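You operate a simulated robot arm through the tools that you are given. There is no shell and no other tool. Be economical: measure what you need, move in short steps, check, and stop when the job is done.

You are at the controls of a simulated two-armed robot. One attempt, no reset.

JOB
Pick up the blue-cap bottle labelled "29" from the middle board of the tall shelf with one hand, pass it to the other hand and put it on the low board of the tall shelf. Set down upright: blue-cap bottle.

The check looks at the end state, three seconds after you hand in, the way a careful person would. Anything else that was tipped, shoved, dropped, spilled or broken makes it a failure. Lids that push on must go on centred and level and be pressed home; caps that screw on are set level and turned clockwise until they are tight.

ROBOT AND FRAMES
Two 7-joint arms with two-finger parallel grippers on one trunk, on a base that drives. Base frame: it is fixed to the floor where the robot stands at the start and does not move with it; the origin is under the middle of the robot, x ahead of it, y to its left, z up. Lengths are in cm, angles in rad, forces in N, time in s.
The left shoulder is at the start at [-8.2, 11.9, 85.1], the right one opposite. With the tool pointing down near the work surface each hand reaches from about 16 to 58 cm from the robot's upright axis, wherever it stands, measured 20 degrees to its own side. Places, roughly: low board of the tall shelf [50, 20, 30]. Payload 3.43 kg a hand.
The TCP of each hand is the grasp point between the finger pads, 3 cm short of the fingertips. In the tool frame z runs along the fingers and y along their closing line. Largest opening 9.4 cm; finger width 2.8, thickness 1; the body of the gripper, 5 by 9.6 cm, starts 5.5 cm behind the TCP.
Orientation is told as [roll, pitch, yaw] about the base's x, y, z axes, in that order, counted from this pose: with the fingers straight down and closing along the base's y, the tool's x points along the base's -x, its y along +y and its z along -z.

CONTROLS
- The arms move only by the tool move_arm. It takes "left_commands", "right_commands" or both (then of equal length, played together; a hand with none holds still); each is a list of rows, each a list of 7 numbers: the turn, a rotation vector about the base's x, y, z in rad, then the shift along the base's x, y, z in cm, then the finger opening in cm, from 0 to 9.4. In form: [[wx, wy, wz, dx, dy, dz, hand], ...]. A call has 1 to 10 rows; each row shifts and turns the commanded pose from where the row before left it. Rows are played at 5 a second. More than 5 cm and 0.15 rad between two rows, or a gripper value outside its range, and nothing of the call is played. A pose out of reach is approached as far as the arm can. The call stops where the force on the tool passes 40 N (or 10 N more than at its start, if that is more) or the arm is blocked; 0.2 s more then pass. The fingers move at their own pace (about 15.3 cm/s each) and stop on an object; they squeeze with about 39 N. The grip force told is the motor's: it shows also when the fingers shut on nothing. Time passes only in rows, and 0.2 s behind the last, so rows that do not move let the fingers close. The reply holds the time, the measured pose of the TCP, the force on the tool along the base axes, the opening and the grip force, in the units named above and with some noise, with the torque about the TCP (base axes, N m) and any sound that the robot's microphone picked up, and new pictures: "views" is both (left out), scene, wrist or none (wrist: the cameras of the hands that moved).
- Cameras (640 x 400 px; columns grow to the right, rows downward): "scene" is now at [2.39, 1.25, 154.8]; the picture's right is [0.19, -0.98, 0.00], its down [-0.84, -0.16, -0.52] and it looks along [0.51, 0.10, -0.85] (base axes); focal length 259 px, centre (320, 200). "left" rides on the left gripper at [7.6, -1.4, -10.2] in its tool frame; the picture's right is [0.18, 0.98, 0.00], its down [-0.75, 0.14, -0.64] and it looks along [-0.63, 0.12, 0.77] (tool axes); focal length 243 px, centre (320, 200). "right" rides on the right gripper at [7.6, 1.4, -10.2] in its tool frame; the picture's right is [-0.18, 0.98, 0.00], its down [-0.75, -0.14, -0.64] and it looks along [-0.63, -0.12, 0.77] (tool axes); focal length 243 px, centre (320, 200). There is no depth. A picture from a camera that has moved, and an enlarged one, comes with that camera's place and axes in the base frame and with its lens.
- move_column(by): slides the trunk up (or, below 0, down) by that many cm; the arms and the scene camera ride with it, the base frame stays. It gives what a move gives, with no picture.
- roll_base(legs): drives the robot by 1 to 6 legs, each [ahead, left, turn to the left] in cm, cm and rad, along the robot's own axes; the way and the turn of a leg run together, so that a leg with both is an arc; at most 150 cm and 3.142 rad a leg. The arms and the cameras ride along, it lands a little off, and it stops where it bumps. It gives what a move gives, and a new picture of the scene camera.
- aim_head(pan, tilt): turns the head with the scene camera to pan (to the left, within 2.496 rad either way) and tilt (down, from -0.506 to 1.204), counted from straight ahead of the robot. It gives what a move gives, and a new picture of the scene camera.
- enlarge(camera, box): a new picture of the part [left, top, right, bottom] of that camera's present view, enlarged. The clock stands still meanwhile.
- sign_off(): hands the job in; it is judged then, once.

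Work in short steps. Places have to be worked out from the pictures, the camera data and where the tool is seen: move nearer, look again, correct. Check each grasp and each placing, and mend what went wrong. You have 120 turns and 260 pictures in all, those below and enlarged ones among them. Open the grippers and draw the arms clear of the work before you hand the job in, unless the task says otherwise; then end with one line.

The tools are called after "Request:" as name(argument=value, ...) on one line, values as JSON. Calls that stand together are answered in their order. move_arm: Moves the arms, as the interface text tells. Its arguments: {"type":"object","properties":{"left_commands":{"type":"array"},"right_commands":{"type":"array"},"views":{"type":"string","enum":["both","scene","wrist","none"]}},"required":[]} The other tools are called the same way: move_column (by) slides the trunk up or down; roll_base (legs) drives the base; aim_head (pan, tilt) turns the head that bears the scene camera; enlarge (camera, box) takes an enlarged picture of a part of a camera's view; sign_off () hands the job in.

At the start:

```text
time: 0.0
left_position: [26.17, 14.05, 106.88]
left_tcp_rot: [0.001, -0.001, -0.001]
left_contact_force: [0.4, -1.0, 0.4]
left_torque: [0.02, 0.05, -0.04]
left_gripper_width: 9.41
left_gripper_force: 0.1
right_position: [28.26, -9.47, 109.39]
right_tcp_rot: [0.001, 0.001, 0.0]
right_contact_force: [-0.2, -0.7, -0.1]
right_torque: [0.0, 0.03, 0.07]
right_gripper_width: 9.43
right_gripper_force: 0.1
trunk travel left (down, up): [-27.5, 6.0]
robot x, y, heading: [-0.13, -0.18, -0.002]
head pan, tilt: [0.187, 1.023]
```

scene: 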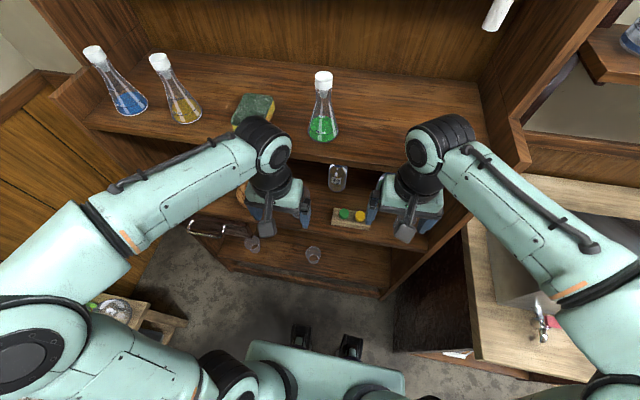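
right: 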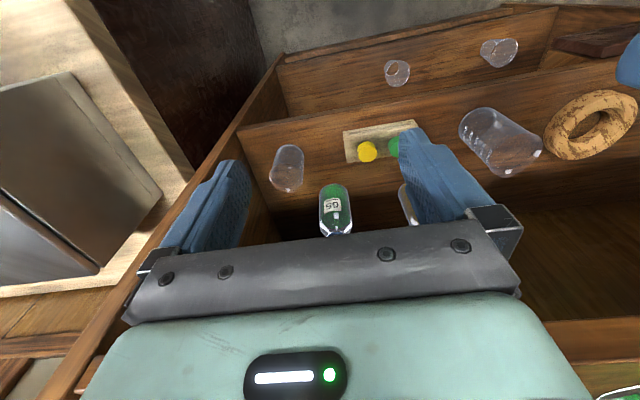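
left: 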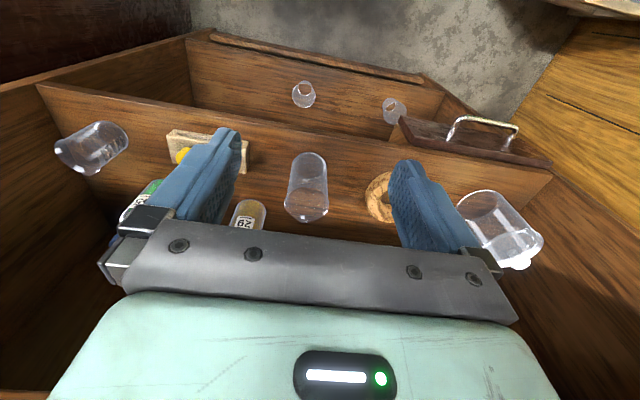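

I'll take a closer look at the bottles on the middle board to find "29".

Request:
enlarge(camera="left", box=[100, 140, 340, 290])

Request:
enlarge(camera="scene", box=[180, 120, 440, 280])

Request:
enlarge(camera="right", box=[240, 100, 560, 260])

```text
2.67 times, centred on (220, 215) of left
camera zoom: at [18.57, 12.74, 116.98], right [-0.18, 0.98, 0.0], down [0.75, 0.14, 0.64], along [0.63, 0.12, -0.77], focal length 647 px, centre (587, 160)
```

zoom: 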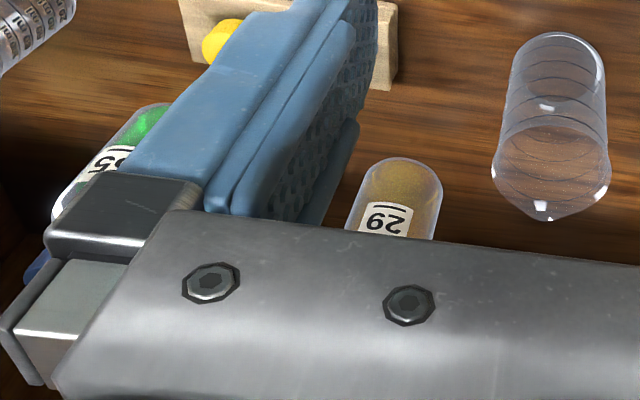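

```text
2.46 times, centred on (310, 200) of scene
camera zoom: at [2.39, 1.25, 154.8], right [0.19, -0.98, 0.0], down [-0.84, -0.16, -0.52], along [0.51, 0.1, -0.85], focal length 637 px, centre (345, 200)
```

zoom: 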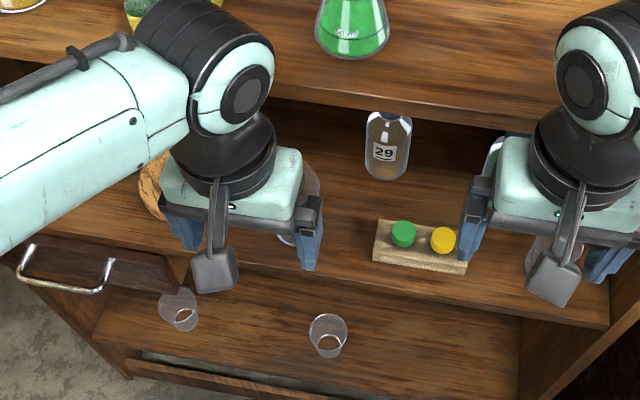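

```text
2.00 times, centred on (400, 180) of right
camera zoom: at [20.47, -8.03, 119.59], right [0.18, 0.98, 0.0], down [0.75, -0.14, 0.64], along [0.63, -0.12, -0.77], focal length 485 px, centre (160, 240)
```

zoom: 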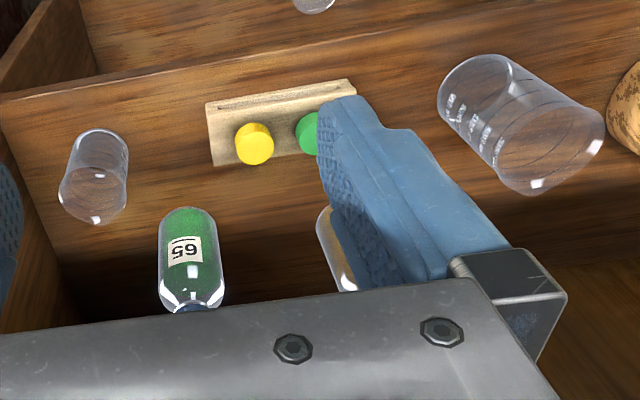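

The label on bottle 29 triangulates to about (52, 5, 86). It is inside the gap, so the right hand will approach from the front, tilted forward. I pitch the right hand and move the left aside for a clearer view.

Request:
move_arm(right_commands=[[0, -0.145, 0, -0.5, 0, -1.5, 9.4], [0, -0.145, 0, -0.5, 0, -1.5, 9.4], [0, -0.145, 0, -0.5, 0, -1.5, 9.4], [0, -0.145, 0, -0.5, 0, -1.5, 9.4], [0, -0.145, 0, -0.5, 0, -1.5, 9.4], [0, -0.145, 0, -0.5, 0, -1.5, 9.4]], left_commands=[[0, 0, 0, -0.5, 3, 0, 9.4], [0, 0, 0, -0.5, 3, 0, 9.4], [0, 0, 0, -0.5, 3, 0, 9.4], [0, 0, 0, -0.5, 3, 0, 9.4], [0, 0, 0, -0.5, 0, 0, 9.4], [0, 0, 0, -0.5, 0, 0, 9.4]], views="both")

Request:
aim_head(pan=0.15, tilt=0.9)

```text
time: 1.4
left_position: [23.22, 26.07, 106.82]
left_tcp_rot: [0.0, 0.0, 0.0]
left_contact_force: [-0.2, -0.7, 0.8]
left_torque: [-0.05, -0.01, 0.04]
left_gripper_width: 9.37
left_gripper_force: 0.0
right_position: [26.86, -8.41, 101.74]
right_tcp_rot: [-0.001, -0.867, 0.001]
right_contact_force: [-0.5, -0.1, -0.2]
right_torque: [0.01, 0.02, 0.01]
right_gripper_width: 9.39
right_gripper_force: 0.0
right hand out of reach, approached as far as the arm can: row 6
trunk travel left (down, up): [-27.5, 6.0]
robot x, y, heading: [-0.12, -0.25, 0.0]
head pan, tilt: [0.187, 1.023]
camera scene: at [2.47, 1.31, 154.8], right [0.19, -0.98, 0.0], down [-0.84, -0.16, -0.52], along [0.51, 0.1, -0.85], focal length 259 px, centre (320, 200)
camera right: at [14.05, -7.06, 102.48], right [0.12, 0.98, 0.14], down [0.0, -0.14, 0.99], along [0.99, -0.12, -0.01], focal length 243 px, centre (320, 200)
camera left: at [15.57, 24.75, 116.99], right [-0.18, 0.98, 0.0], down [0.75, 0.14, 0.64], along [0.63, 0.12, -0.77], focal length 243 px, centre (320, 200)
```

scene: 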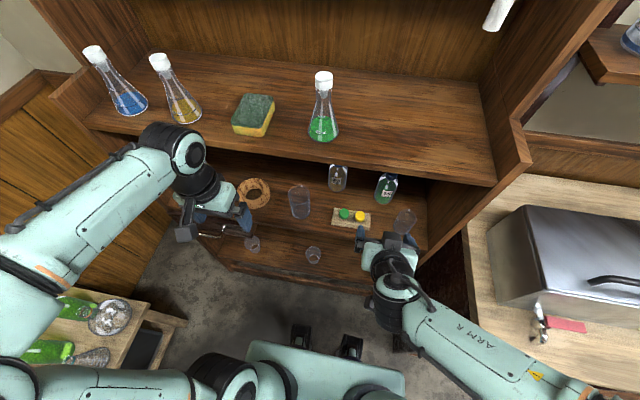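
right: 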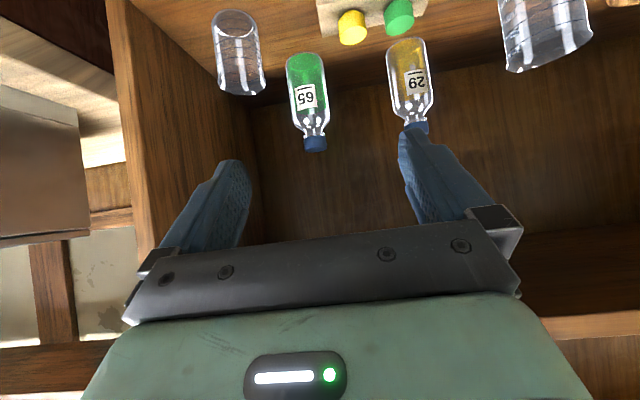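
left: 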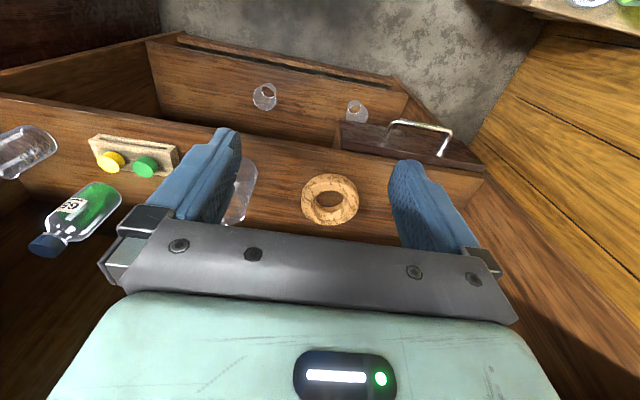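

```text
time: 2.1
left_position: [23.07, 26.04, 106.76]
left_tcp_rot: [-0.001, -0.001, 0.001]
left_contact_force: [-0.4, 0.1, 0.6]
left_torque: [0.01, 0.01, -0.01]
left_gripper_width: 9.37
left_gripper_force: 0.0
right_position: [26.93, -8.39, 101.9]
right_tcp_rot: [0.001, -0.869, -0.002]
right_contact_force: [-0.2, 1.7, -1.4]
right_torque: [0.01, 0.03, -0.01]
right_gripper_width: 9.38
right_gripper_force: 0.1
trunk travel left (down, up): [-27.5, 6.0]
robot x, y, heading: [0.04, 0.03, -0.0]
head pan, tilt: [0.15, 0.901]
camera scene: at [3.14, 1.11, 155.67], right [0.15, -0.99, 0.0], down [-0.78, -0.12, -0.62], along [0.61, 0.09, -0.78], focal length 259 px, centre (320, 200)
```

scene: 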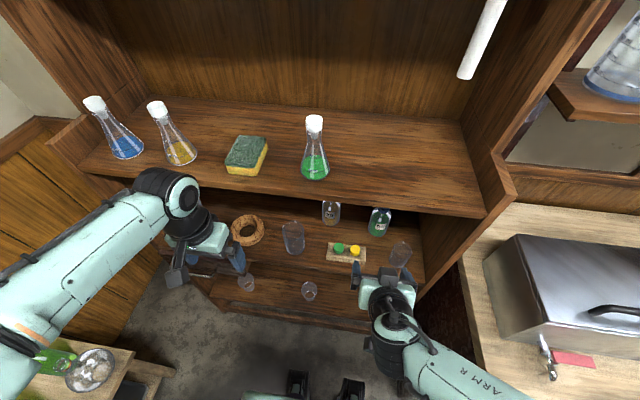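

Request:
enlarge(camera="right", box=[260, 0, 580, 200])

```text
2.00 times, centred on (420, 100) of right
camera zoom: at [14.03, -7.11, 102.55], right [0.12, 0.98, 0.14], down [0.0, -0.14, 0.99], along [0.99, -0.12, -0.01], focal length 485 px, centre (120, 400)
```

zoom: 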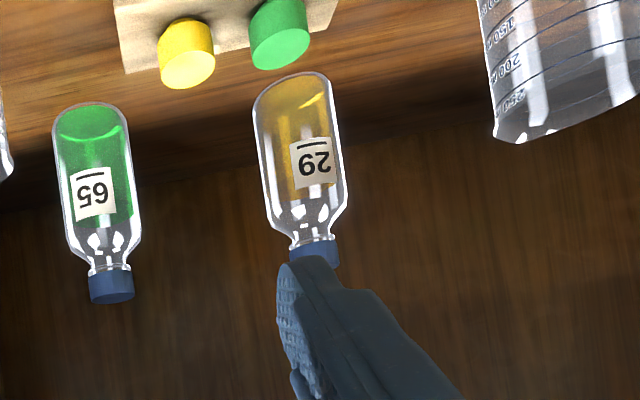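

Bottle 29 spans z ≈ 80–94, centred near (53.5, 5), with its body about 6.5 wide. I yaw the right hand slightly left and bring it to a pre-grasp point about 15 cm back along the tool axis.

Request:
move_arm(right_commands=[[0, 0, 0.05, 3, 2.1, -1.3, 9.4], [0, 0, 0.05, 3, 2.1, -1.3, 9.4], [0, 0, 0.05, 3, 2.1, -1.3, 9.4], [0, 0, 0.05, 3, 2.1, -1.3, 9.4], [0, 0, 0.05, 3, 2.1, -1.3, 9.4]], views="both")

```text
time: 3.3
left_position: [23.27, 26.01, 106.79]
left_tcp_rot: [0.001, 0.001, 0.0]
left_contact_force: [-0.1, -0.8, -0.8]
left_torque: [0.01, 0.01, 0.01]
left_gripper_width: 9.37
left_gripper_force: 0.1
right_position: [42.14, 1.74, 95.19]
right_tcp_rot: [-0.001, -0.869, 0.249]
right_contact_force: [0.5, 0.2, -0.6]
right_torque: [-0.02, -0.01, -0.02]
right_gripper_width: 9.37
right_gripper_force: 0.1
trunk travel left (down, up): [-27.5, 6.0]
robot x, y, heading: [0.07, 0.01, -0.002]
head pan, tilt: [0.15, 0.901]
camera scene: at [3.24, 1.13, 155.68], right [0.15, -0.99, 0.0], down [-0.78, -0.12, -0.62], along [0.61, 0.09, -0.78], focal length 259 px, centre (320, 200)
camera right: at [29.23, -0.01, 96.01], right [-0.13, 0.98, 0.14], down [0.03, -0.14, 0.99], along [0.99, 0.13, -0.01], focal length 243 px, centre (320, 200)
```

scene: 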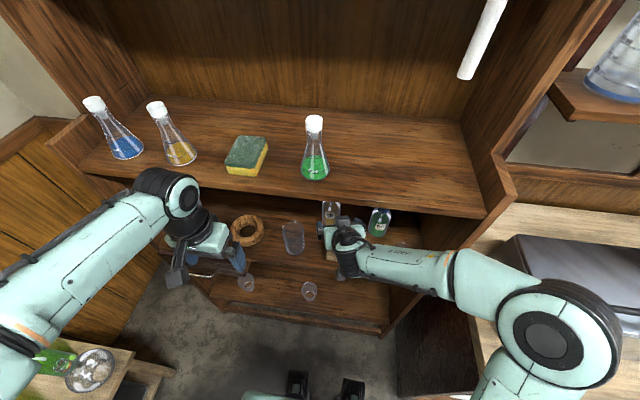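
right: 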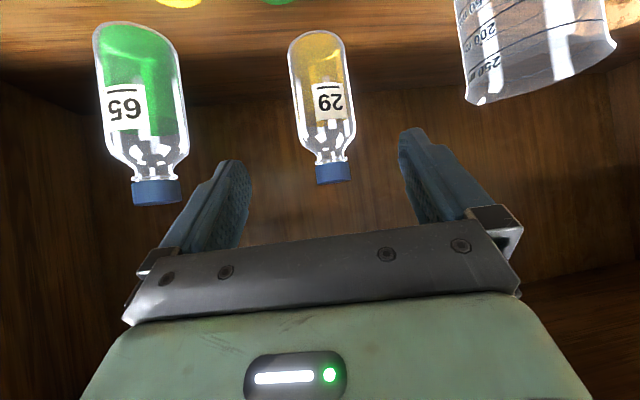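

The bottle sits centred between the fingers, near (54.3, 5.2). I advance along the tool axis about two thirds of the way, then check.

Request:
move_arm(right_commands=[[0, 0, 0, 2, 0.57, -1.7, 9.4], [0, 0, 0, 2, 0.57, -1.7, 9.4], [0, 0, 0, 2, 0.57, -1.7, 9.4], [0, 0, 0, 2, 0.57, -1.7, 9.4]], views="both")

```text
time: 4.3
left_position: [23.2, 26.04, 106.83]
left_tcp_rot: [0.0, -0.001, 0.001]
left_contact_force: [0.1, 0.0, -0.6]
left_torque: [0.02, -0.02, 0.01]
left_gripper_width: 9.39
left_gripper_force: 0.1
right_position: [49.96, 4.2, 88.53]
right_tcp_rot: [0.0, -0.871, 0.251]
right_contact_force: [-0.3, 0.0, 0.8]
right_torque: [0.0, 0.03, 0.02]
right_gripper_width: 9.41
right_gripper_force: 0.0
trunk travel left (down, up): [-27.5, 6.0]
robot x, y, heading: [0.19, 0.07, 0.003]
head pan, tilt: [0.15, 0.901]
camera scene: at [3.21, 1.13, 155.68], right [0.15, -0.99, 0.0], down [-0.78, -0.12, -0.62], along [0.61, 0.09, -0.78], focal length 259 px, centre (320, 200)
camera right: at [37.16, 2.33, 89.22], right [-0.13, 0.98, 0.14], down [0.03, -0.14, 0.99], along [0.99, 0.13, -0.01], focal length 243 px, centre (320, 200)
```

scene: 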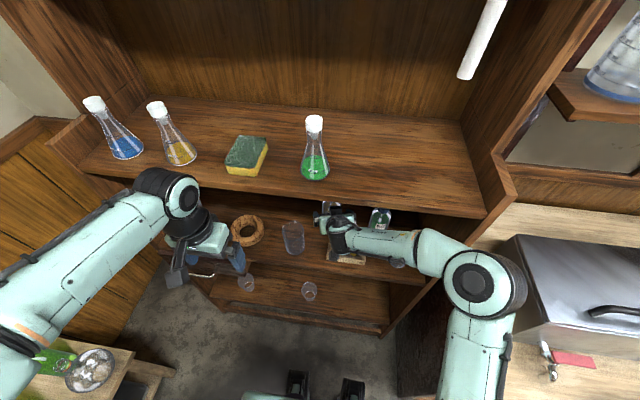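
right: 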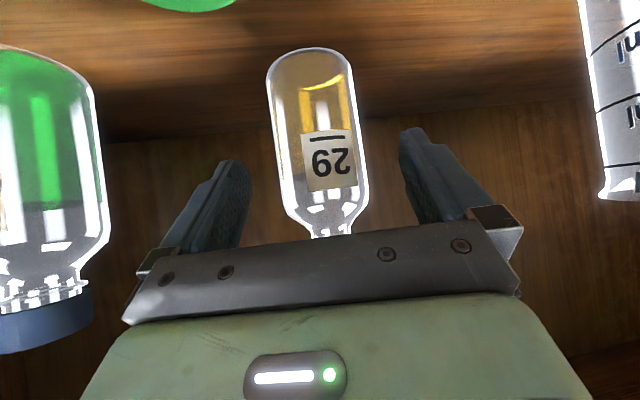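

Still aligned: bottle centre is about (54.4, 5.3). I make the final advance, then close the fingers.

Request:
move_arm(right_commands=[[0, 0, 0, 2.2, 0.55, -1.8, 9.4], [0, 0, 0, 2.2, 0.55, -1.8, 9.4], [0, 0, 0, 0, 0, 0, 5.5], [0, 0, 0, 0, 0, 0, 4], [0, 0, 0, 0, 0, 0, 4]], views="wrist")

```text
time: 5.5
left_position: [23.19, 25.99, 106.82]
left_tcp_rot: [-0.001, 0.002, 0.0]
left_contact_force: [0.2, 0.6, -0.1]
left_torque: [0.03, 0.01, -0.01]
left_gripper_width: 9.41
left_gripper_force: 0.0
right_position: [54.22, 5.42, 84.86]
right_tcp_rot: [0.0, -0.869, 0.251]
right_contact_force: [0.4, 0.8, 0.0]
right_torque: [0.0, -0.03, 0.02]
right_gripper_width: 6.36
right_gripper_force: 39.0
trunk travel left (down, up): [-27.5, 6.0]
robot x, y, heading: [-0.0, -0.12, -0.005]
head pan, tilt: [0.15, 0.901]
camera right: at [41.38, 3.59, 85.56], right [-0.13, 0.98, 0.14], down [0.03, -0.14, 0.99], along [0.99, 0.13, -0.01], focal length 243 px, centre (320, 200)
```

right: 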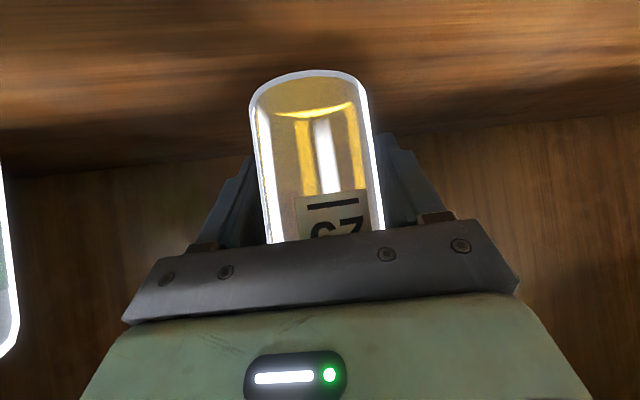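

Firm grip at 6.36 cm. I lift a little, then retreat, rising along the path in.

Request:
move_arm(right_commands=[[0, 0, 0, 0, 0, 1.5, 4], [0, 0, 0, 0, 0, 1.5, 4], [0, 0, 0, -2, -0.5, 1.5, 4], [0, 0, 0, -2, -0.5, 1.5, 4], [0, 0, 0, -2.5, -0.6, 1.5, 4], [0, 0, 0, -2.5, -0.6, 1.5, 4]], views="both")

```text
time: 6.9
left_position: [23.07, 26.02, 106.84]
left_tcp_rot: [-0.002, 0.001, 0.0]
left_contact_force: [0.2, 0.3, -0.2]
left_torque: [0.03, 0.01, -0.01]
left_gripper_width: 9.4
left_gripper_force: 0.0
right_position: [45.12, 3.23, 94.09]
right_tcp_rot: [0.002, -0.871, 0.25]
right_contact_force: [-0.4, -0.6, -3.7]
right_torque: [-0.02, 0.03, 0.02]
right_gripper_width: 6.32
right_gripper_force: 39.0
trunk travel left (down, up): [-27.5, 6.0]
robot x, y, heading: [-0.01, -0.31, 0.004]
head pan, tilt: [0.15, 0.901]
camera scene: at [3.09, 1.11, 155.68], right [0.15, -0.99, 0.0], down [-0.77, -0.12, -0.62], along [0.61, 0.09, -0.78], focal length 259 px, centre (320, 200)
camera right: at [32.28, 1.33, 94.8], right [-0.13, 0.98, 0.14], down [0.03, -0.14, 0.99], along [0.99, 0.13, -0.01], focal length 243 px, centre (320, 200)
```

scene: 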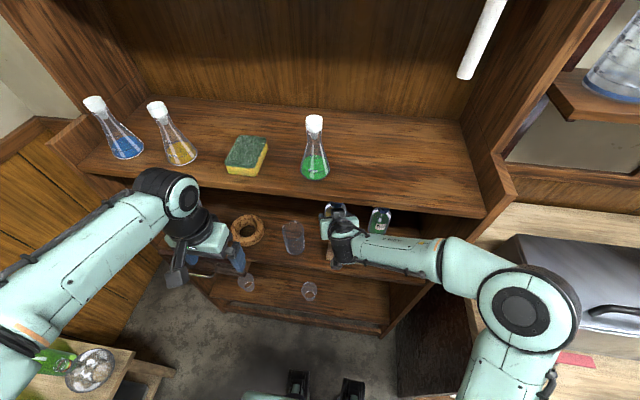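
right: 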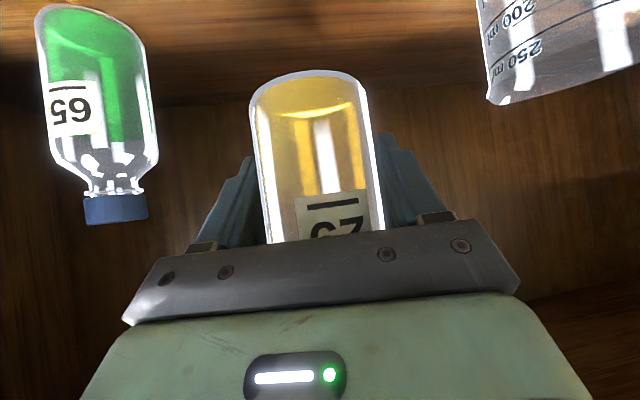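

Bottle is held and lifted (about 3.7 N). I retreat fully out of the shelf.

Request:
move_arm(right_commands=[[0, 0, 0, -3, -0.8, 0.3, 4], [0, 0, 0, -3, -0.8, 0.3, 4], [0, 0, 0, -3, -0.8, 0.3, 4], [0, 0, 0, -3, -0.8, 0.3, 4], [0, 0, 0, -3, -0.8, 0.3, 4]], views="both")

```text
time: 8.1
left_position: [22.99, 26.06, 106.85]
left_tcp_rot: [-0.001, 0.0, 0.0]
left_contact_force: [-0.2, -0.3, -0.3]
left_torque: [0.01, -0.01, 0.01]
left_gripper_width: 9.39
left_gripper_force: 0.1
right_position: [30.18, -0.87, 95.52]
right_tcp_rot: [-0.002, -0.87, 0.249]
right_contact_force: [0.0, 0.1, -2.2]
right_torque: [-0.01, -0.02, -0.05]
right_gripper_width: 6.34
right_gripper_force: 39.0
trunk travel left (down, up): [-27.5, 6.0]
robot x, y, heading: [-0.11, -0.36, -0.0]
head pan, tilt: [0.15, 0.901]
camera scene: at [3.07, 1.11, 155.68], right [0.15, -0.99, 0.0], down [-0.77, -0.12, -0.62], along [0.61, 0.09, -0.78], focal length 259 px, centre (320, 200)
camera right: at [17.29, -2.7, 96.21], right [-0.13, 0.98, 0.14], down [0.03, -0.14, 0.99], along [0.99, 0.13, -0.01], focal length 243 px, centre (320, 200)
```

scene: 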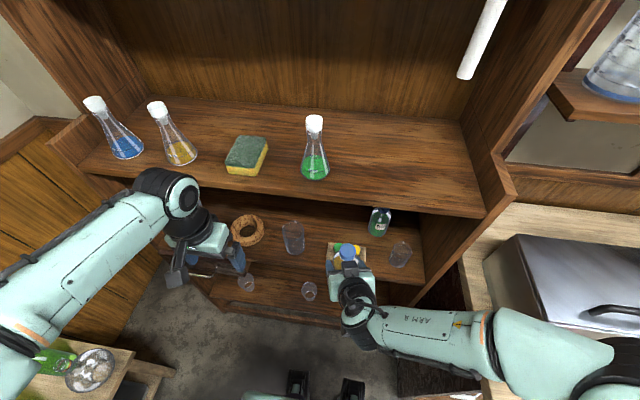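
right: 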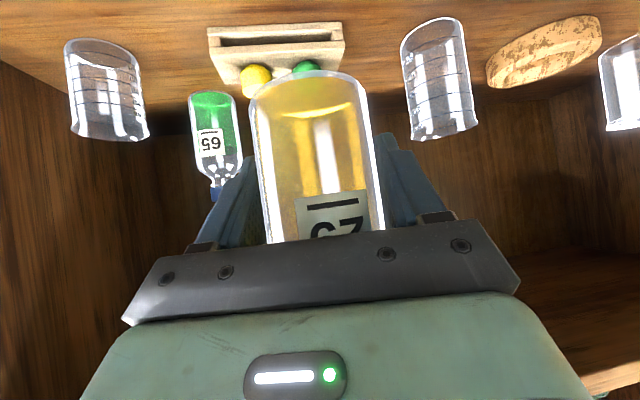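

The cap appears at (29.5, -1.3), consistent with the TCP. For the handover, the left hand will take the cap and neck from the left while the right keeps the body. I yaw the right hand further and pitch the left hand forward.

Request:
move_arm(right_commands=[[0, 0, 0.09, 0.2, 0.2, 0, 4], [0, 0, 0.09, 0.2, 0.2, 0, 4], [0, 0, 0.09, 0.2, 0.2, 0, 4], [0, 0, 0.09, 0.2, 0.2, 0, 4], [0, 0, 0.09, 0.2, 0.2, 0, 4], [0, 0, 0.09, 0.2, 0.2, 0, 4], [0, 0, 0, 0, 0, 0, 4], [0, 0, 0, 0, 0, 0, 4]], left_commands=[[0, -0.142, 0, 0, 0, 0, 9.4], [0, -0.142, 0, 0, 0, 0, 9.4], [0, -0.142, 0, 0, 0, 0, 9.4], [0, -0.142, 0, 0, 0, 0, 9.4], [0, -0.142, 0, 0, 0, 0, 9.4], [0, -0.142, 0, 0, 0, 0, 9.4], [0, -0.142, 0, 0, 0, 0, 9.4], [0, -0.142, 0, 0, 0, 0, 9.4]], views="both")

```text
time: 9.9
left_position: [25.22, 27.68, 109.68]
left_tcp_rot: [-0.002, -1.138, 0.001]
left_contact_force: [1.0, 0.2, -0.4]
left_torque: [-0.01, -0.01, 0.0]
left_gripper_width: 9.36
left_gripper_force: 0.2
left hand out of reach, approached as far as the arm can: row 7, 8
right_position: [31.54, 0.5, 95.63]
right_tcp_rot: [-0.001, -0.868, 0.791]
right_contact_force: [0.2, 1.1, -3.5]
right_torque: [-0.01, -0.02, 0.0]
right_gripper_width: 6.33
right_gripper_force: 39.3
trunk travel left (down, up): [-27.5, 6.0]
robot x, y, heading: [-0.29, -0.27, -0.004]
head pan, tilt: [0.15, 0.901]
camera scene: at [3.19, 1.15, 155.68], right [0.15, -0.99, 0.0], down [-0.78, -0.12, -0.62], along [0.61, 0.09, -0.78], focal length 259 px, centre (320, 200)
camera right: at [21.36, -7.67, 96.25], right [-0.61, 0.78, 0.14], down [0.1, -0.1, 0.99], along [0.78, 0.62, -0.01], focal length 243 px, centre (320, 200)
camera left: at [12.66, 26.36, 107.01], right [-0.08, 0.98, -0.17], down [-0.27, 0.14, 0.95], along [0.96, 0.12, 0.25], focal length 243 px, centre (320, 200)
```

scene: 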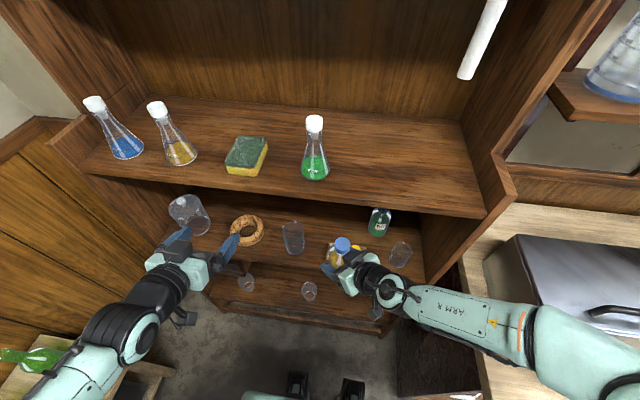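
right: 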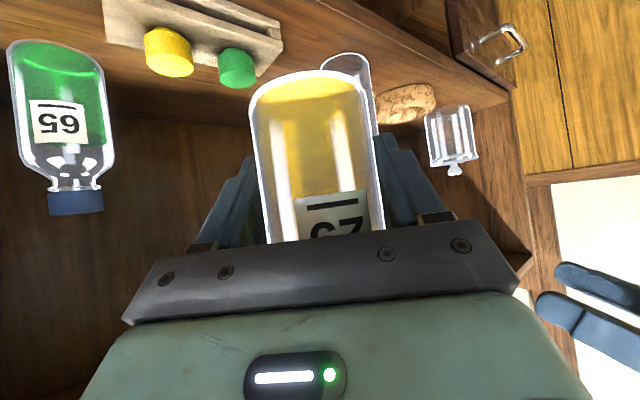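
left: 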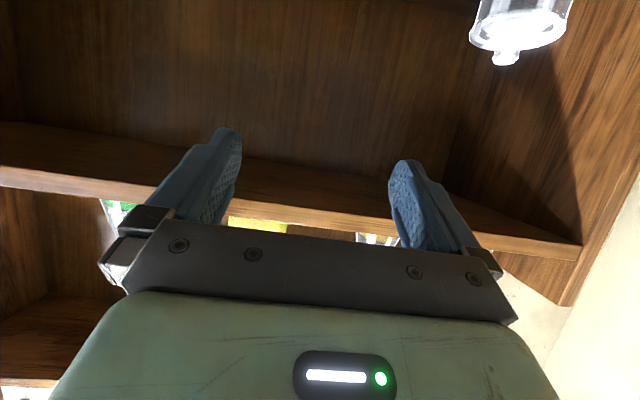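

The left hand is pitched. Now I yaw it about 1 rad to the right and bring it toward the bottle, stopping well short.

Request:
move_arm(left_commands=[[0, 0, -0.143, 0.5, -1, 0, 9.4], [0, 0, -0.143, 0.5, -1, 0, 9.4], [0, 0, -0.143, 0.5, -1, 0, 9.4], [0, 0, -0.143, 0.2, -1, 0, 9.4], [0, 0, -0.143, 0, -1, 0, 9.4], [0, 0, -0.143, 0, -1, 0, 9.4], [0, 0, -0.143, 0, -1, 0, 9.4]], views="both")

```text
time: 11.5
left_position: [26.87, 20.63, 109.78]
left_tcp_rot: [0.0, -1.136, -1.003]
left_contact_force: [0.0, -0.5, -0.1]
left_torque: [0.02, 0.0, -0.03]
left_gripper_width: 9.4
left_gripper_force: 0.0
right_position: [31.56, 0.52, 95.56]
right_tcp_rot: [0.0, -0.869, 0.789]
right_contact_force: [0.5, 0.0, -4.4]
right_torque: [0.02, -0.02, 0.01]
right_gripper_width: 6.33
right_gripper_force: 39.1
trunk travel left (down, up): [-27.5, 6.0]
robot x, y, heading: [0.19, -0.02, -0.002]
head pan, tilt: [0.15, 0.901]
camera scene: at [3.22, 1.13, 155.68], right [0.15, -0.99, 0.0], down [-0.78, -0.12, -0.62], along [0.61, 0.09, -0.78], focal length 259 px, centre (320, 200)
camera left: at [18.91, 30.5, 107.05], right [0.79, 0.59, -0.17], down [-0.02, 0.3, 0.95], along [0.62, -0.75, 0.25], focal length 243 px, centre (320, 200)
```

scene: 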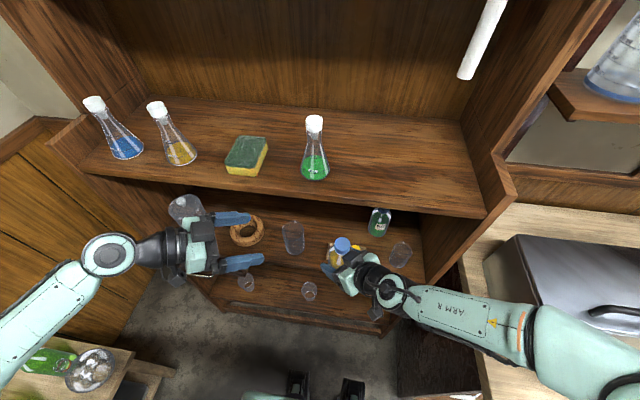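
left: 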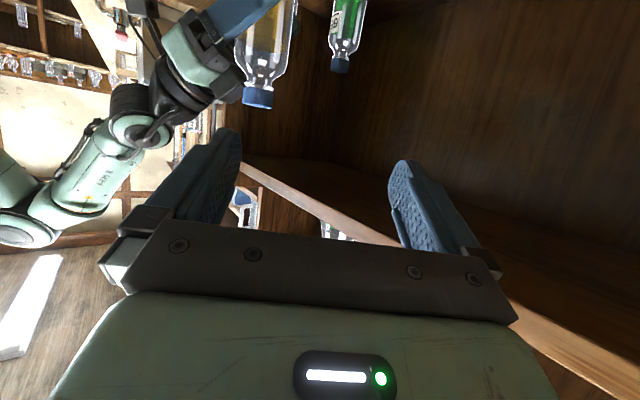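

The cap's mid-point from the left wrist camera is about (31.3, 0.5, 103.9), which agrees with the estimate. I move the left hand to a pre-grasp point 8 cm back along its tool axis, with fingers at 6.5 cm.

Request:
move_arm(left_commands=[[0, 0, 0, 0.05, -3.4, -0.6, 9.4], [0, 0, 0, 0.05, -3.4, -0.6, 8], [0, 0, 0, 0.05, -3.4, -0.6, 7], [0, 0, 0, 0.05, -3.4, -0.6, 6.5]], views="both")

```text
time: 12.5
left_position: [27.03, 7.08, 107.29]
left_tcp_rot: [-0.001, -1.136, -0.999]
left_contact_force: [0.1, -0.1, 0.0]
left_torque: [-0.01, 0.0, 0.02]
left_gripper_width: 6.5
left_gripper_force: 0.1
right_position: [31.45, 0.46, 95.5]
right_tcp_rot: [0.001, -0.872, 0.789]
right_contact_force: [1.2, 0.1, -3.3]
right_torque: [0.02, -0.03, 0.0]
right_gripper_width: 6.31
right_gripper_force: 39.2
trunk travel left (down, up): [-27.5, 6.0]
robot x, y, heading: [-0.05, -0.36, 0.001]
head pan, tilt: [0.15, 0.901]
camera scene: at [3.21, 1.03, 155.68], right [0.15, -0.99, 0.0], down [-0.78, -0.12, -0.62], along [0.61, 0.09, -0.78], focal length 259 px, centre (320, 200)
camera left: at [19.07, 16.99, 104.54], right [0.79, 0.6, -0.17], down [-0.02, 0.3, 0.95], along [0.62, -0.75, 0.25], focal length 243 px, centre (320, 200)
```

scene: 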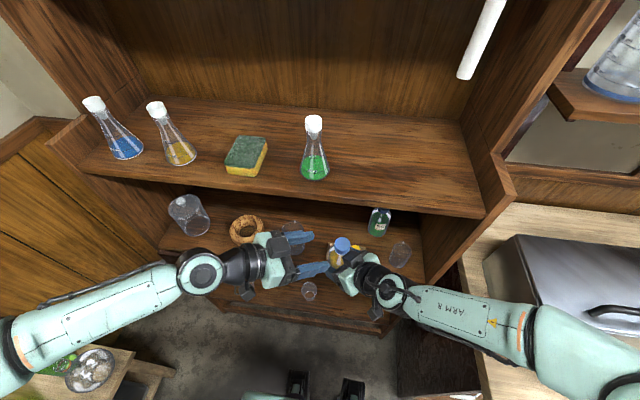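
left: 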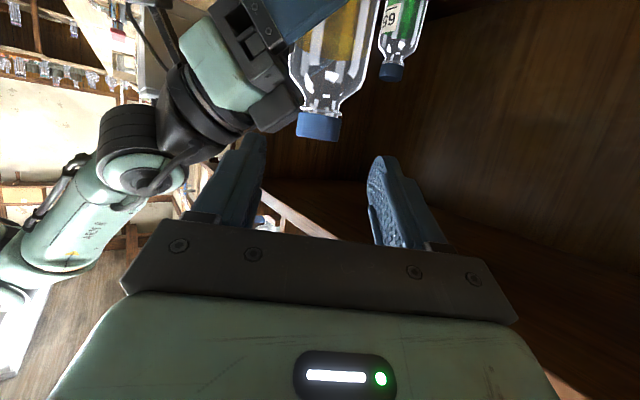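

The cap is centred between the left fingers, but tilted down the fingertip would pass close to the right gripper's body. I level the left tool and narrow the opening before advancing.

Request:
move_arm(left_commands=[[-0.105, -0.0675, 0, 0, 0, -0.6, 5.5], [-0.105, -0.0675, 0, 0, 0, -0.6, 5], [-0.105, -0.0675, 0, 0, 0, -0.6, 5], [-0.105, -0.0675, 0, 0, 0, -0.6, 5]], views="both")

```text
time: 13.5
left_position: [28.24, 7.54, 105.17]
left_tcp_rot: [3.139, -1.503, 2.14]
left_contact_force: [-0.1, 0.3, 0.3]
left_torque: [-0.02, -0.01, 0.01]
left_gripper_width: 5.02
left_gripper_force: 0.0
left hand out of reach, approached as far as the arm can: row 3, 4
right_position: [31.56, 0.49, 95.53]
right_tcp_rot: [0.001, -0.87, 0.79]
right_contact_force: [0.4, -0.6, -3.2]
right_torque: [-0.01, -0.01, -0.01]
right_gripper_width: 6.32
right_gripper_force: 39.0
trunk travel left (down, up): [-27.5, 6.0]
robot x, y, heading: [0.14, 0.06, 0.002]
head pan, tilt: [0.15, 0.901]
camera scene: at [3.18, 1.17, 155.68], right [0.15, -0.99, 0.0], down [-0.78, -0.12, -0.62], along [0.61, 0.09, -0.78], focal length 259 px, centre (320, 200)
camera left: at [21.82, 15.0, 96.81], right [0.83, 0.52, -0.18], down [-0.25, 0.66, 0.71], along [0.49, -0.55, 0.68], focal length 243 px, centre (320, 200)
```

scene: 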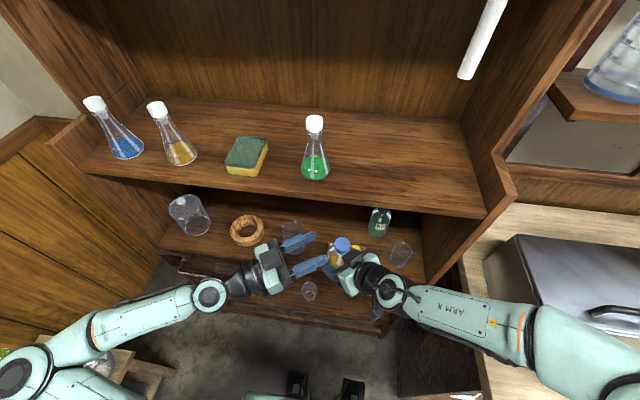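
left: 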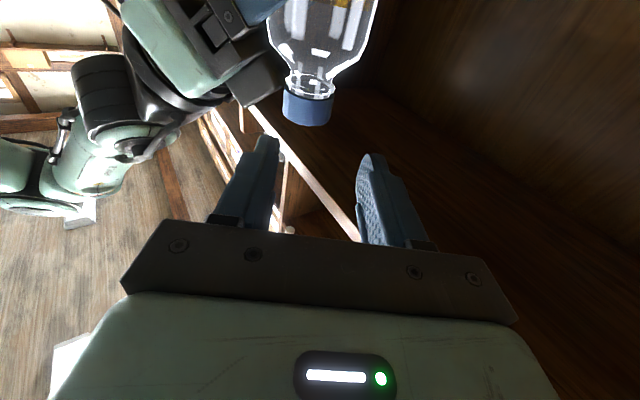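

The left tool is now level, about 1.2 cm off laterally, with the cap at (31.3, 0.5, 104). I correct sideways and move forward half way.

Request:
move_arm(left_commands=[[0, 0, 0, -1.0, -0.6, -0.4, 5], [0, 0, 0, 0, 0, -0.4, 5], [0, 0, 0, 0.8, -1.3, 0, 5], [0, 0, 0, 0.8, -1.3, 0, 5]], views="both")

```text
time: 14.5
left_position: [30.01, 4.54, 104.72]
left_tcp_rot: [3.135, -1.505, 2.147]
left_contact_force: [0.3, -0.1, 0.5]
left_torque: [0.0, 0.01, 0.02]
left_gripper_width: 5.0
left_gripper_force: 0.1
left hand out of reach, approached as far as the arm can: row 1
right_position: [31.46, 0.42, 95.57]
right_tcp_rot: [0.0, -0.871, 0.789]
right_contact_force: [0.7, -0.2, -3.7]
right_torque: [-0.02, 0.01, -0.01]
right_gripper_width: 6.31
right_gripper_force: 39.4
trunk travel left (down, up): [-27.5, 6.0]
robot x, y, heading: [-0.14, 0.08, 0.003]
head pan, tilt: [0.15, 0.901]
camera scene: at [3.19, 1.09, 155.68], right [0.15, -0.99, 0.0], down [-0.78, -0.12, -0.62], along [0.61, 0.09, -0.78], focal length 259 px, centre (320, 200)
camera left: at [23.55, 12.1, 96.22], right [0.83, 0.52, -0.18], down [-0.25, 0.66, 0.71], along [0.49, -0.55, 0.68], focal length 243 px, centre (320, 200)
```

scene: 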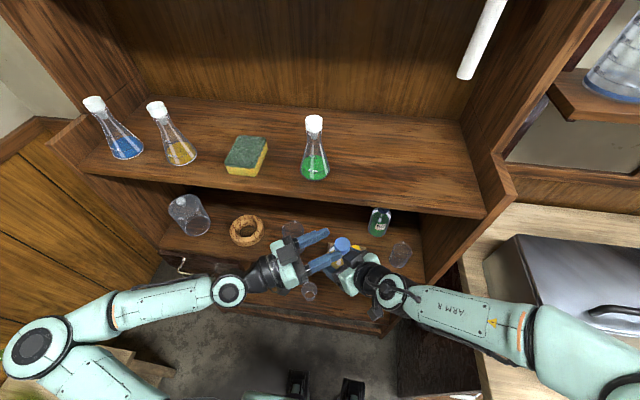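
left: 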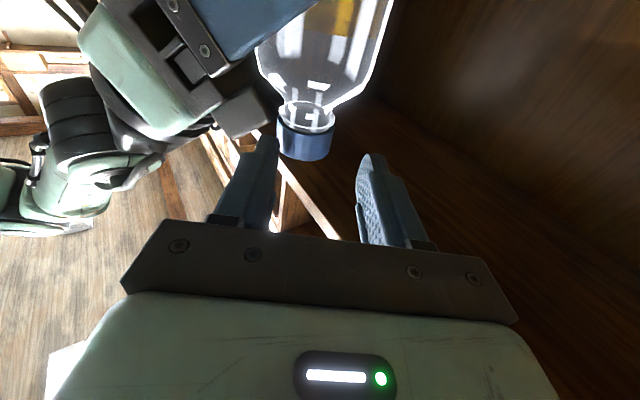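

The left arm can't go further sideways, so I shift the bottle (right hand) by about 1 cm into line and then advance the left slowly.

Request:
move_arm(right_commands=[[0, 0, 0, 0.4, 0.25, 0, 4], [0, 0, 0, 0.4, 0.25, 0, 4], [0, 0, 0, 0, 0, 0, 4], [0, 0, 0, 0, 0, 0, 4]], left_commands=[[0, 0, 0, 0, 0, -0.3, 5], [0, 0, 0, 0, 0, 0, 5], [0, 0, 0, 0.5, -0.8, 0, 5], [0, 0, 0, 0.5, -0.8, 0, 5]], views="both")

```text
time: 15.4
left_position: [30.54, 3.78, 104.31]
left_tcp_rot: [-3.125, -1.508, 2.127]
left_contact_force: [-0.8, 0.7, 0.8]
left_torque: [0.02, -0.02, -0.06]
left_gripper_width: 5.01
left_gripper_force: 0.1
right_position: [32.89, 0.09, 95.29]
right_tcp_rot: [0.004, -0.871, 0.755]
right_contact_force: [0.8, -0.8, -3.5]
right_torque: [0.04, 0.05, 0.02]
right_gripper_width: 6.34
right_gripper_force: 39.1
trunk travel left (down, up): [-27.5, 6.0]
robot x, y, heading: [-0.03, 0.04, 0.002]
head pan, tilt: [0.15, 0.901]
stopped in row 4 (right hand): the force on the tool passed its limit at 48 N (the readings are from after the stop); the commanded pose is now the measured one
camera scene: at [3.18, 1.1, 155.68], right [0.15, -0.99, 0.0], down [-0.78, -0.12, -0.62], along [0.61, 0.09, -0.78], focal length 259 px, centre (320, 200)
camera right: at [22.54, -7.7, 96.1], right [-0.59, 0.79, 0.14], down [0.1, -0.11, 0.99], along [0.8, 0.6, -0.01], focal length 243 px, centre (320, 200)
camera left: at [24.13, 11.2, 95.85], right [0.83, 0.52, -0.18], down [-0.25, 0.66, 0.71], along [0.49, -0.55, 0.68], focal length 243 px, centre (320, 200)
```

scene: 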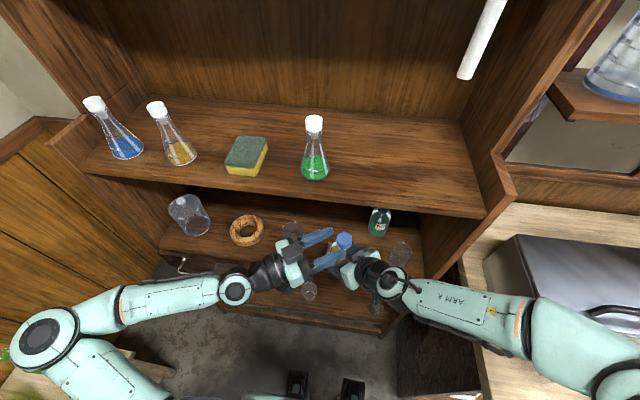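
right: 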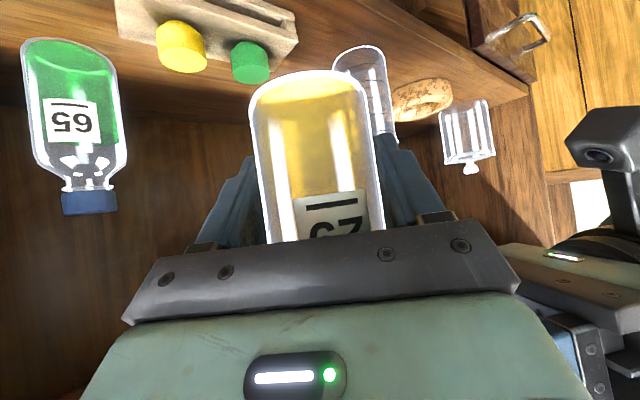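
left: 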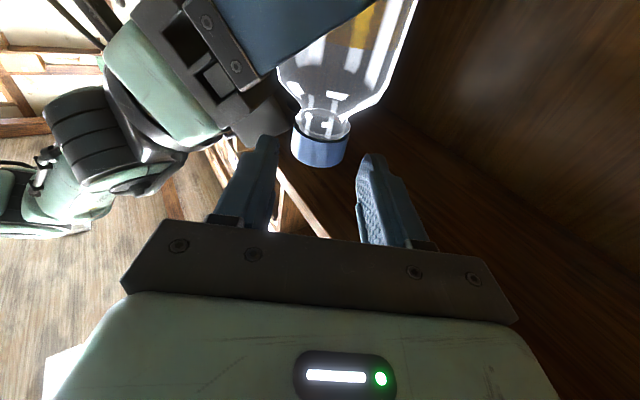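

The left fingertip touched the right gripper's mount, while the bottle grip is unaffected. I back the right hand off along the left tool's axis and yaw it further, so its palm sits away from the left fingers.

Request:
move_arm(right_commands=[[0, 0, 0, 0.7, -1.5, 0, 4], [0, 0, 0, 0.7, -1.5, 0, 4], [0, 0, 0, 0.6, -1.5, 0, 4], [0, 0, 0.13, 0, 0, 0, 4], [0, 0, 0.13, 0, 0, 0, 4], [0, 0, 0.13, 0, 0, 0, 4], [0, 0, 0.13, 0, 0, 0, 4], [0, 0, 0.13, 0, 0, 0, 4], [0, 0, 0.1, 0, 0, 0, 4]], views="none")

Request:
move_arm(left_commands=[[0, 0, 0, 0, 0, 0, 4.2]], views="both")

```text
time: 17.4
left_position: [30.63, 3.68, 104.26]
left_tcp_rot: [-3.125, -1.506, 2.13]
left_contact_force: [0.4, -0.9, -0.3]
left_torque: [-0.01, 0.0, 0.03]
left_gripper_width: 5.0
left_gripper_force: 0.0
right_position: [34.97, -4.27, 95.36]
right_tcp_rot: [0.002, -0.871, 1.511]
right_contact_force: [0.3, 0.2, -3.2]
right_torque: [0.01, 0.01, -0.03]
right_gripper_width: 6.32
right_gripper_force: 38.9
trunk travel left (down, up): [-27.5, 6.0]
robot x, y, heading: [-0.25, 0.03, -0.007]
head pan, tilt: [0.15, 0.901]
```

```text
time: 17.8
left_position: [30.6, 3.84, 104.18]
left_tcp_rot: [-3.129, -1.51, 2.131]
left_contact_force: [-0.5, 0.7, 0.5]
left_torque: [0.03, 0.03, 0.02]
left_gripper_width: 4.2
left_gripper_force: 0.0
right_position: [34.95, -4.32, 95.44]
right_tcp_rot: [0.002, -0.871, 1.51]
right_contact_force: [1.0, 0.7, -3.7]
right_torque: [0.02, -0.02, 0.02]
right_gripper_width: 6.33
right_gripper_force: 39.0
trunk travel left (down, up): [-27.5, 6.0]
robot x, y, heading: [-0.19, 0.08, -0.0]
head pan, tilt: [0.15, 0.901]
camera scene: at [3.17, 1.12, 155.68], right [0.15, -0.99, 0.0], down [-0.78, -0.12, -0.62], along [0.61, 0.09, -0.78], focal length 259 px, centre (320, 200)
camera left: at [24.12, 11.22, 95.84], right [0.83, 0.52, -0.18], down [-0.25, 0.66, 0.71], along [0.49, -0.55, 0.68], focal length 243 px, centre (320, 200)
```

scene: 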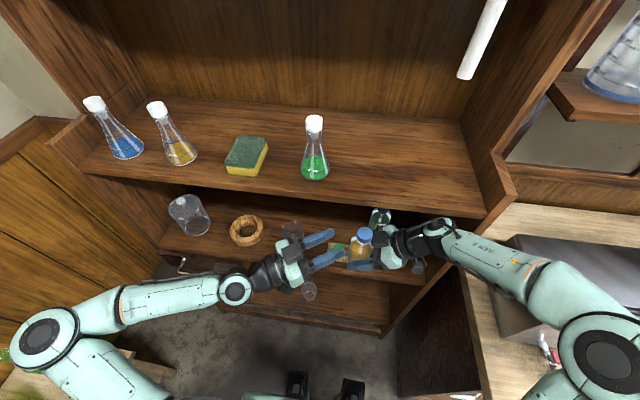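
left: 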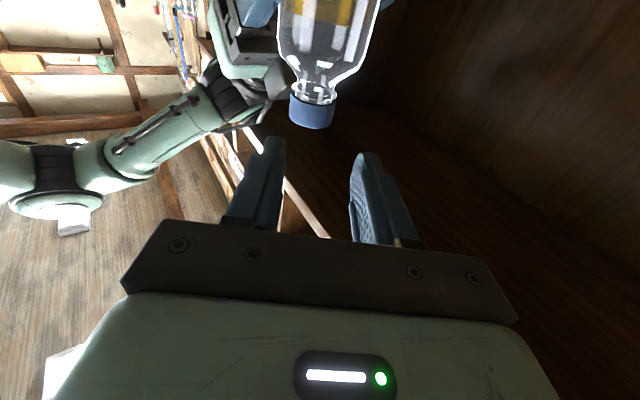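

The right hand now points left and the cap is at (34.7, -4.3, 104.1). I bring the bottle toward the left fingers: lateral alignment first, then most of the way in.

Request:
move_arm(right_commands=[[0, 0, 0, 0.75, 0.5, -0.3, 4], [0, 0, 0, -0.8, 1.25, 0, 4], [0, 0, 0, -0.8, 1.25, 0, 4], [0, 0, 0, -0.8, 1.25, 0, 4], [0, 0, 0, 0, 0, 0, 4]], views="none")

Request:
move_arm(left_commands=[[0, 0, 0, 0, 0, 0, 4.2]], views="wrist")

```text
time: 19.0
left_position: [30.59, 3.68, 104.25]
left_tcp_rot: [-3.13, -1.507, 2.133]
left_contact_force: [-0.7, 0.1, 0.4]
left_torque: [-0.01, -0.01, 0.03]
left_gripper_width: 4.21
left_gripper_force: 0.1
right_position: [33.27, -0.04, 95.11]
right_tcp_rot: [0.0, -0.872, 1.507]
right_contact_force: [1.1, 0.2, -3.3]
right_torque: [0.02, 0.0, 0.0]
right_gripper_width: 6.31
right_gripper_force: 38.9
trunk travel left (down, up): [-27.5, 6.0]
robot x, y, heading: [0.24, -0.04, -0.001]
head pan, tilt: [0.15, 0.901]
```

```text
time: 19.4
left_position: [30.8, 3.72, 104.14]
left_tcp_rot: [-3.129, -1.508, 2.132]
left_contact_force: [-0.6, -0.6, -1.1]
left_torque: [-0.01, 0.01, -0.01]
left_gripper_width: 4.18
left_gripper_force: 0.0
right_position: [33.23, -0.07, 95.04]
right_tcp_rot: [0.002, -0.871, 1.508]
right_contact_force: [0.0, 0.0, -3.5]
right_torque: [0.04, 0.0, 0.03]
right_gripper_width: 6.31
right_gripper_force: 38.8
trunk travel left (down, up): [-27.5, 6.0]
robot x, y, heading: [0.03, -0.08, -0.003]
head pan, tilt: [0.15, 0.901]
camera left: at [24.12, 11.22, 95.84], right [0.83, 0.52, -0.18], down [-0.25, 0.66, 0.71], along [0.49, -0.55, 0.68], focal length 243 px, centre (320, 200)
```

left: 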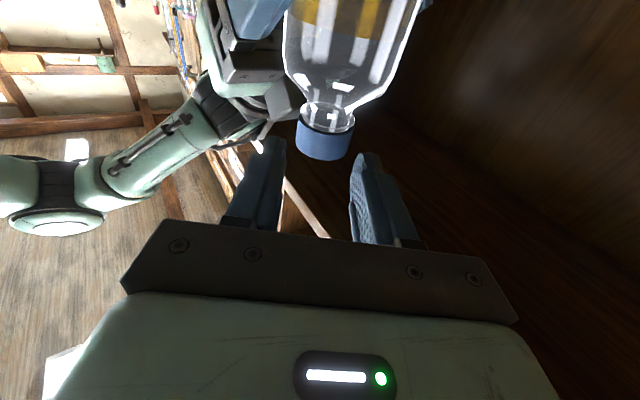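

Aligned laterally. I bring the bottle in the remaining 3 cm.

Request:
move_arm(right_commands=[[0, 0, 0, -0.57, 0.88, 0, 4], [0, 0, 0, -0.57, 0.88, 0, 4], [0, 0, 0, -0.56, 0.88, 0, 4], [0, 0, 0, 0, 0, 0, 4]], views="none")

Request:
move_arm(left_commands=[[0, 0, 0, 0, 0, 0, 4.2]], views="both")

```text
time: 20.4
left_position: [30.53, 3.77, 104.28]
left_tcp_rot: [-3.129, -1.507, 2.134]
left_contact_force: [-14.0, 26.6, 9.3]
left_torque: [-0.03, 0.18, -0.69]
left_gripper_width: 4.08
left_gripper_force: 0.0
right_position: [31.86, 2.13, 94.9]
right_tcp_rot: [0.0, -0.868, 1.5]
right_contact_force: [14.2, -26.4, -11.8]
right_torque: [2.38, 1.04, 0.78]
right_gripper_width: 6.3
right_gripper_force: 38.8
trunk travel left (down, up): [-27.5, 6.0]
robot x, y, heading: [0.12, -0.29, 0.002]
head pan, tilt: [0.15, 0.901]
```

```text
time: 20.8
left_position: [30.67, 3.7, 104.41]
left_tcp_rot: [-3.131, -1.507, 2.134]
left_contact_force: [-14.2, 28.1, 11.5]
left_torque: [-0.11, 0.29, -0.7]
left_gripper_width: 4.07
left_gripper_force: 0.0
right_position: [31.67, 2.16, 94.9]
right_tcp_rot: [0.004, -0.869, 1.498]
right_contact_force: [17.2, -28.8, -15.1]
right_torque: [2.68, 1.08, 0.8]
right_gripper_width: 6.29
right_gripper_force: 39.2
trunk travel left (down, up): [-27.5, 6.0]
robot x, y, heading: [0.26, 0.26, 0.0]
head pan, tilt: [0.15, 0.901]
camera scene: at [3.16, 1.12, 155.68], right [0.15, -0.99, 0.0], down [-0.78, -0.12, -0.62], along [0.61, 0.09, -0.78], focal length 259 px, centre (320, 200)
camera left: at [24.14, 11.23, 95.87], right [0.83, 0.52, -0.18], down [-0.26, 0.66, 0.71], along [0.49, -0.54, 0.68], focal length 243 px, centre (320, 200)
```

scene: 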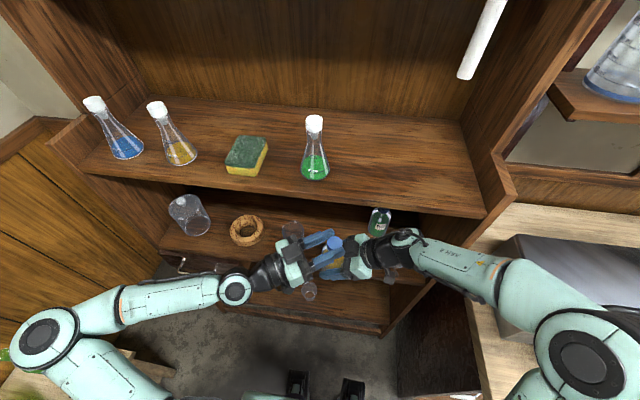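
left: 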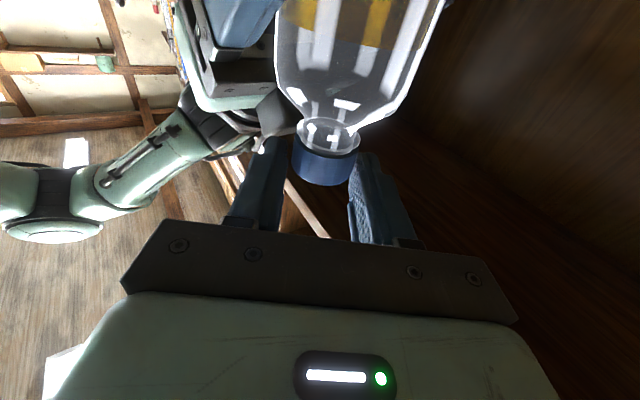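

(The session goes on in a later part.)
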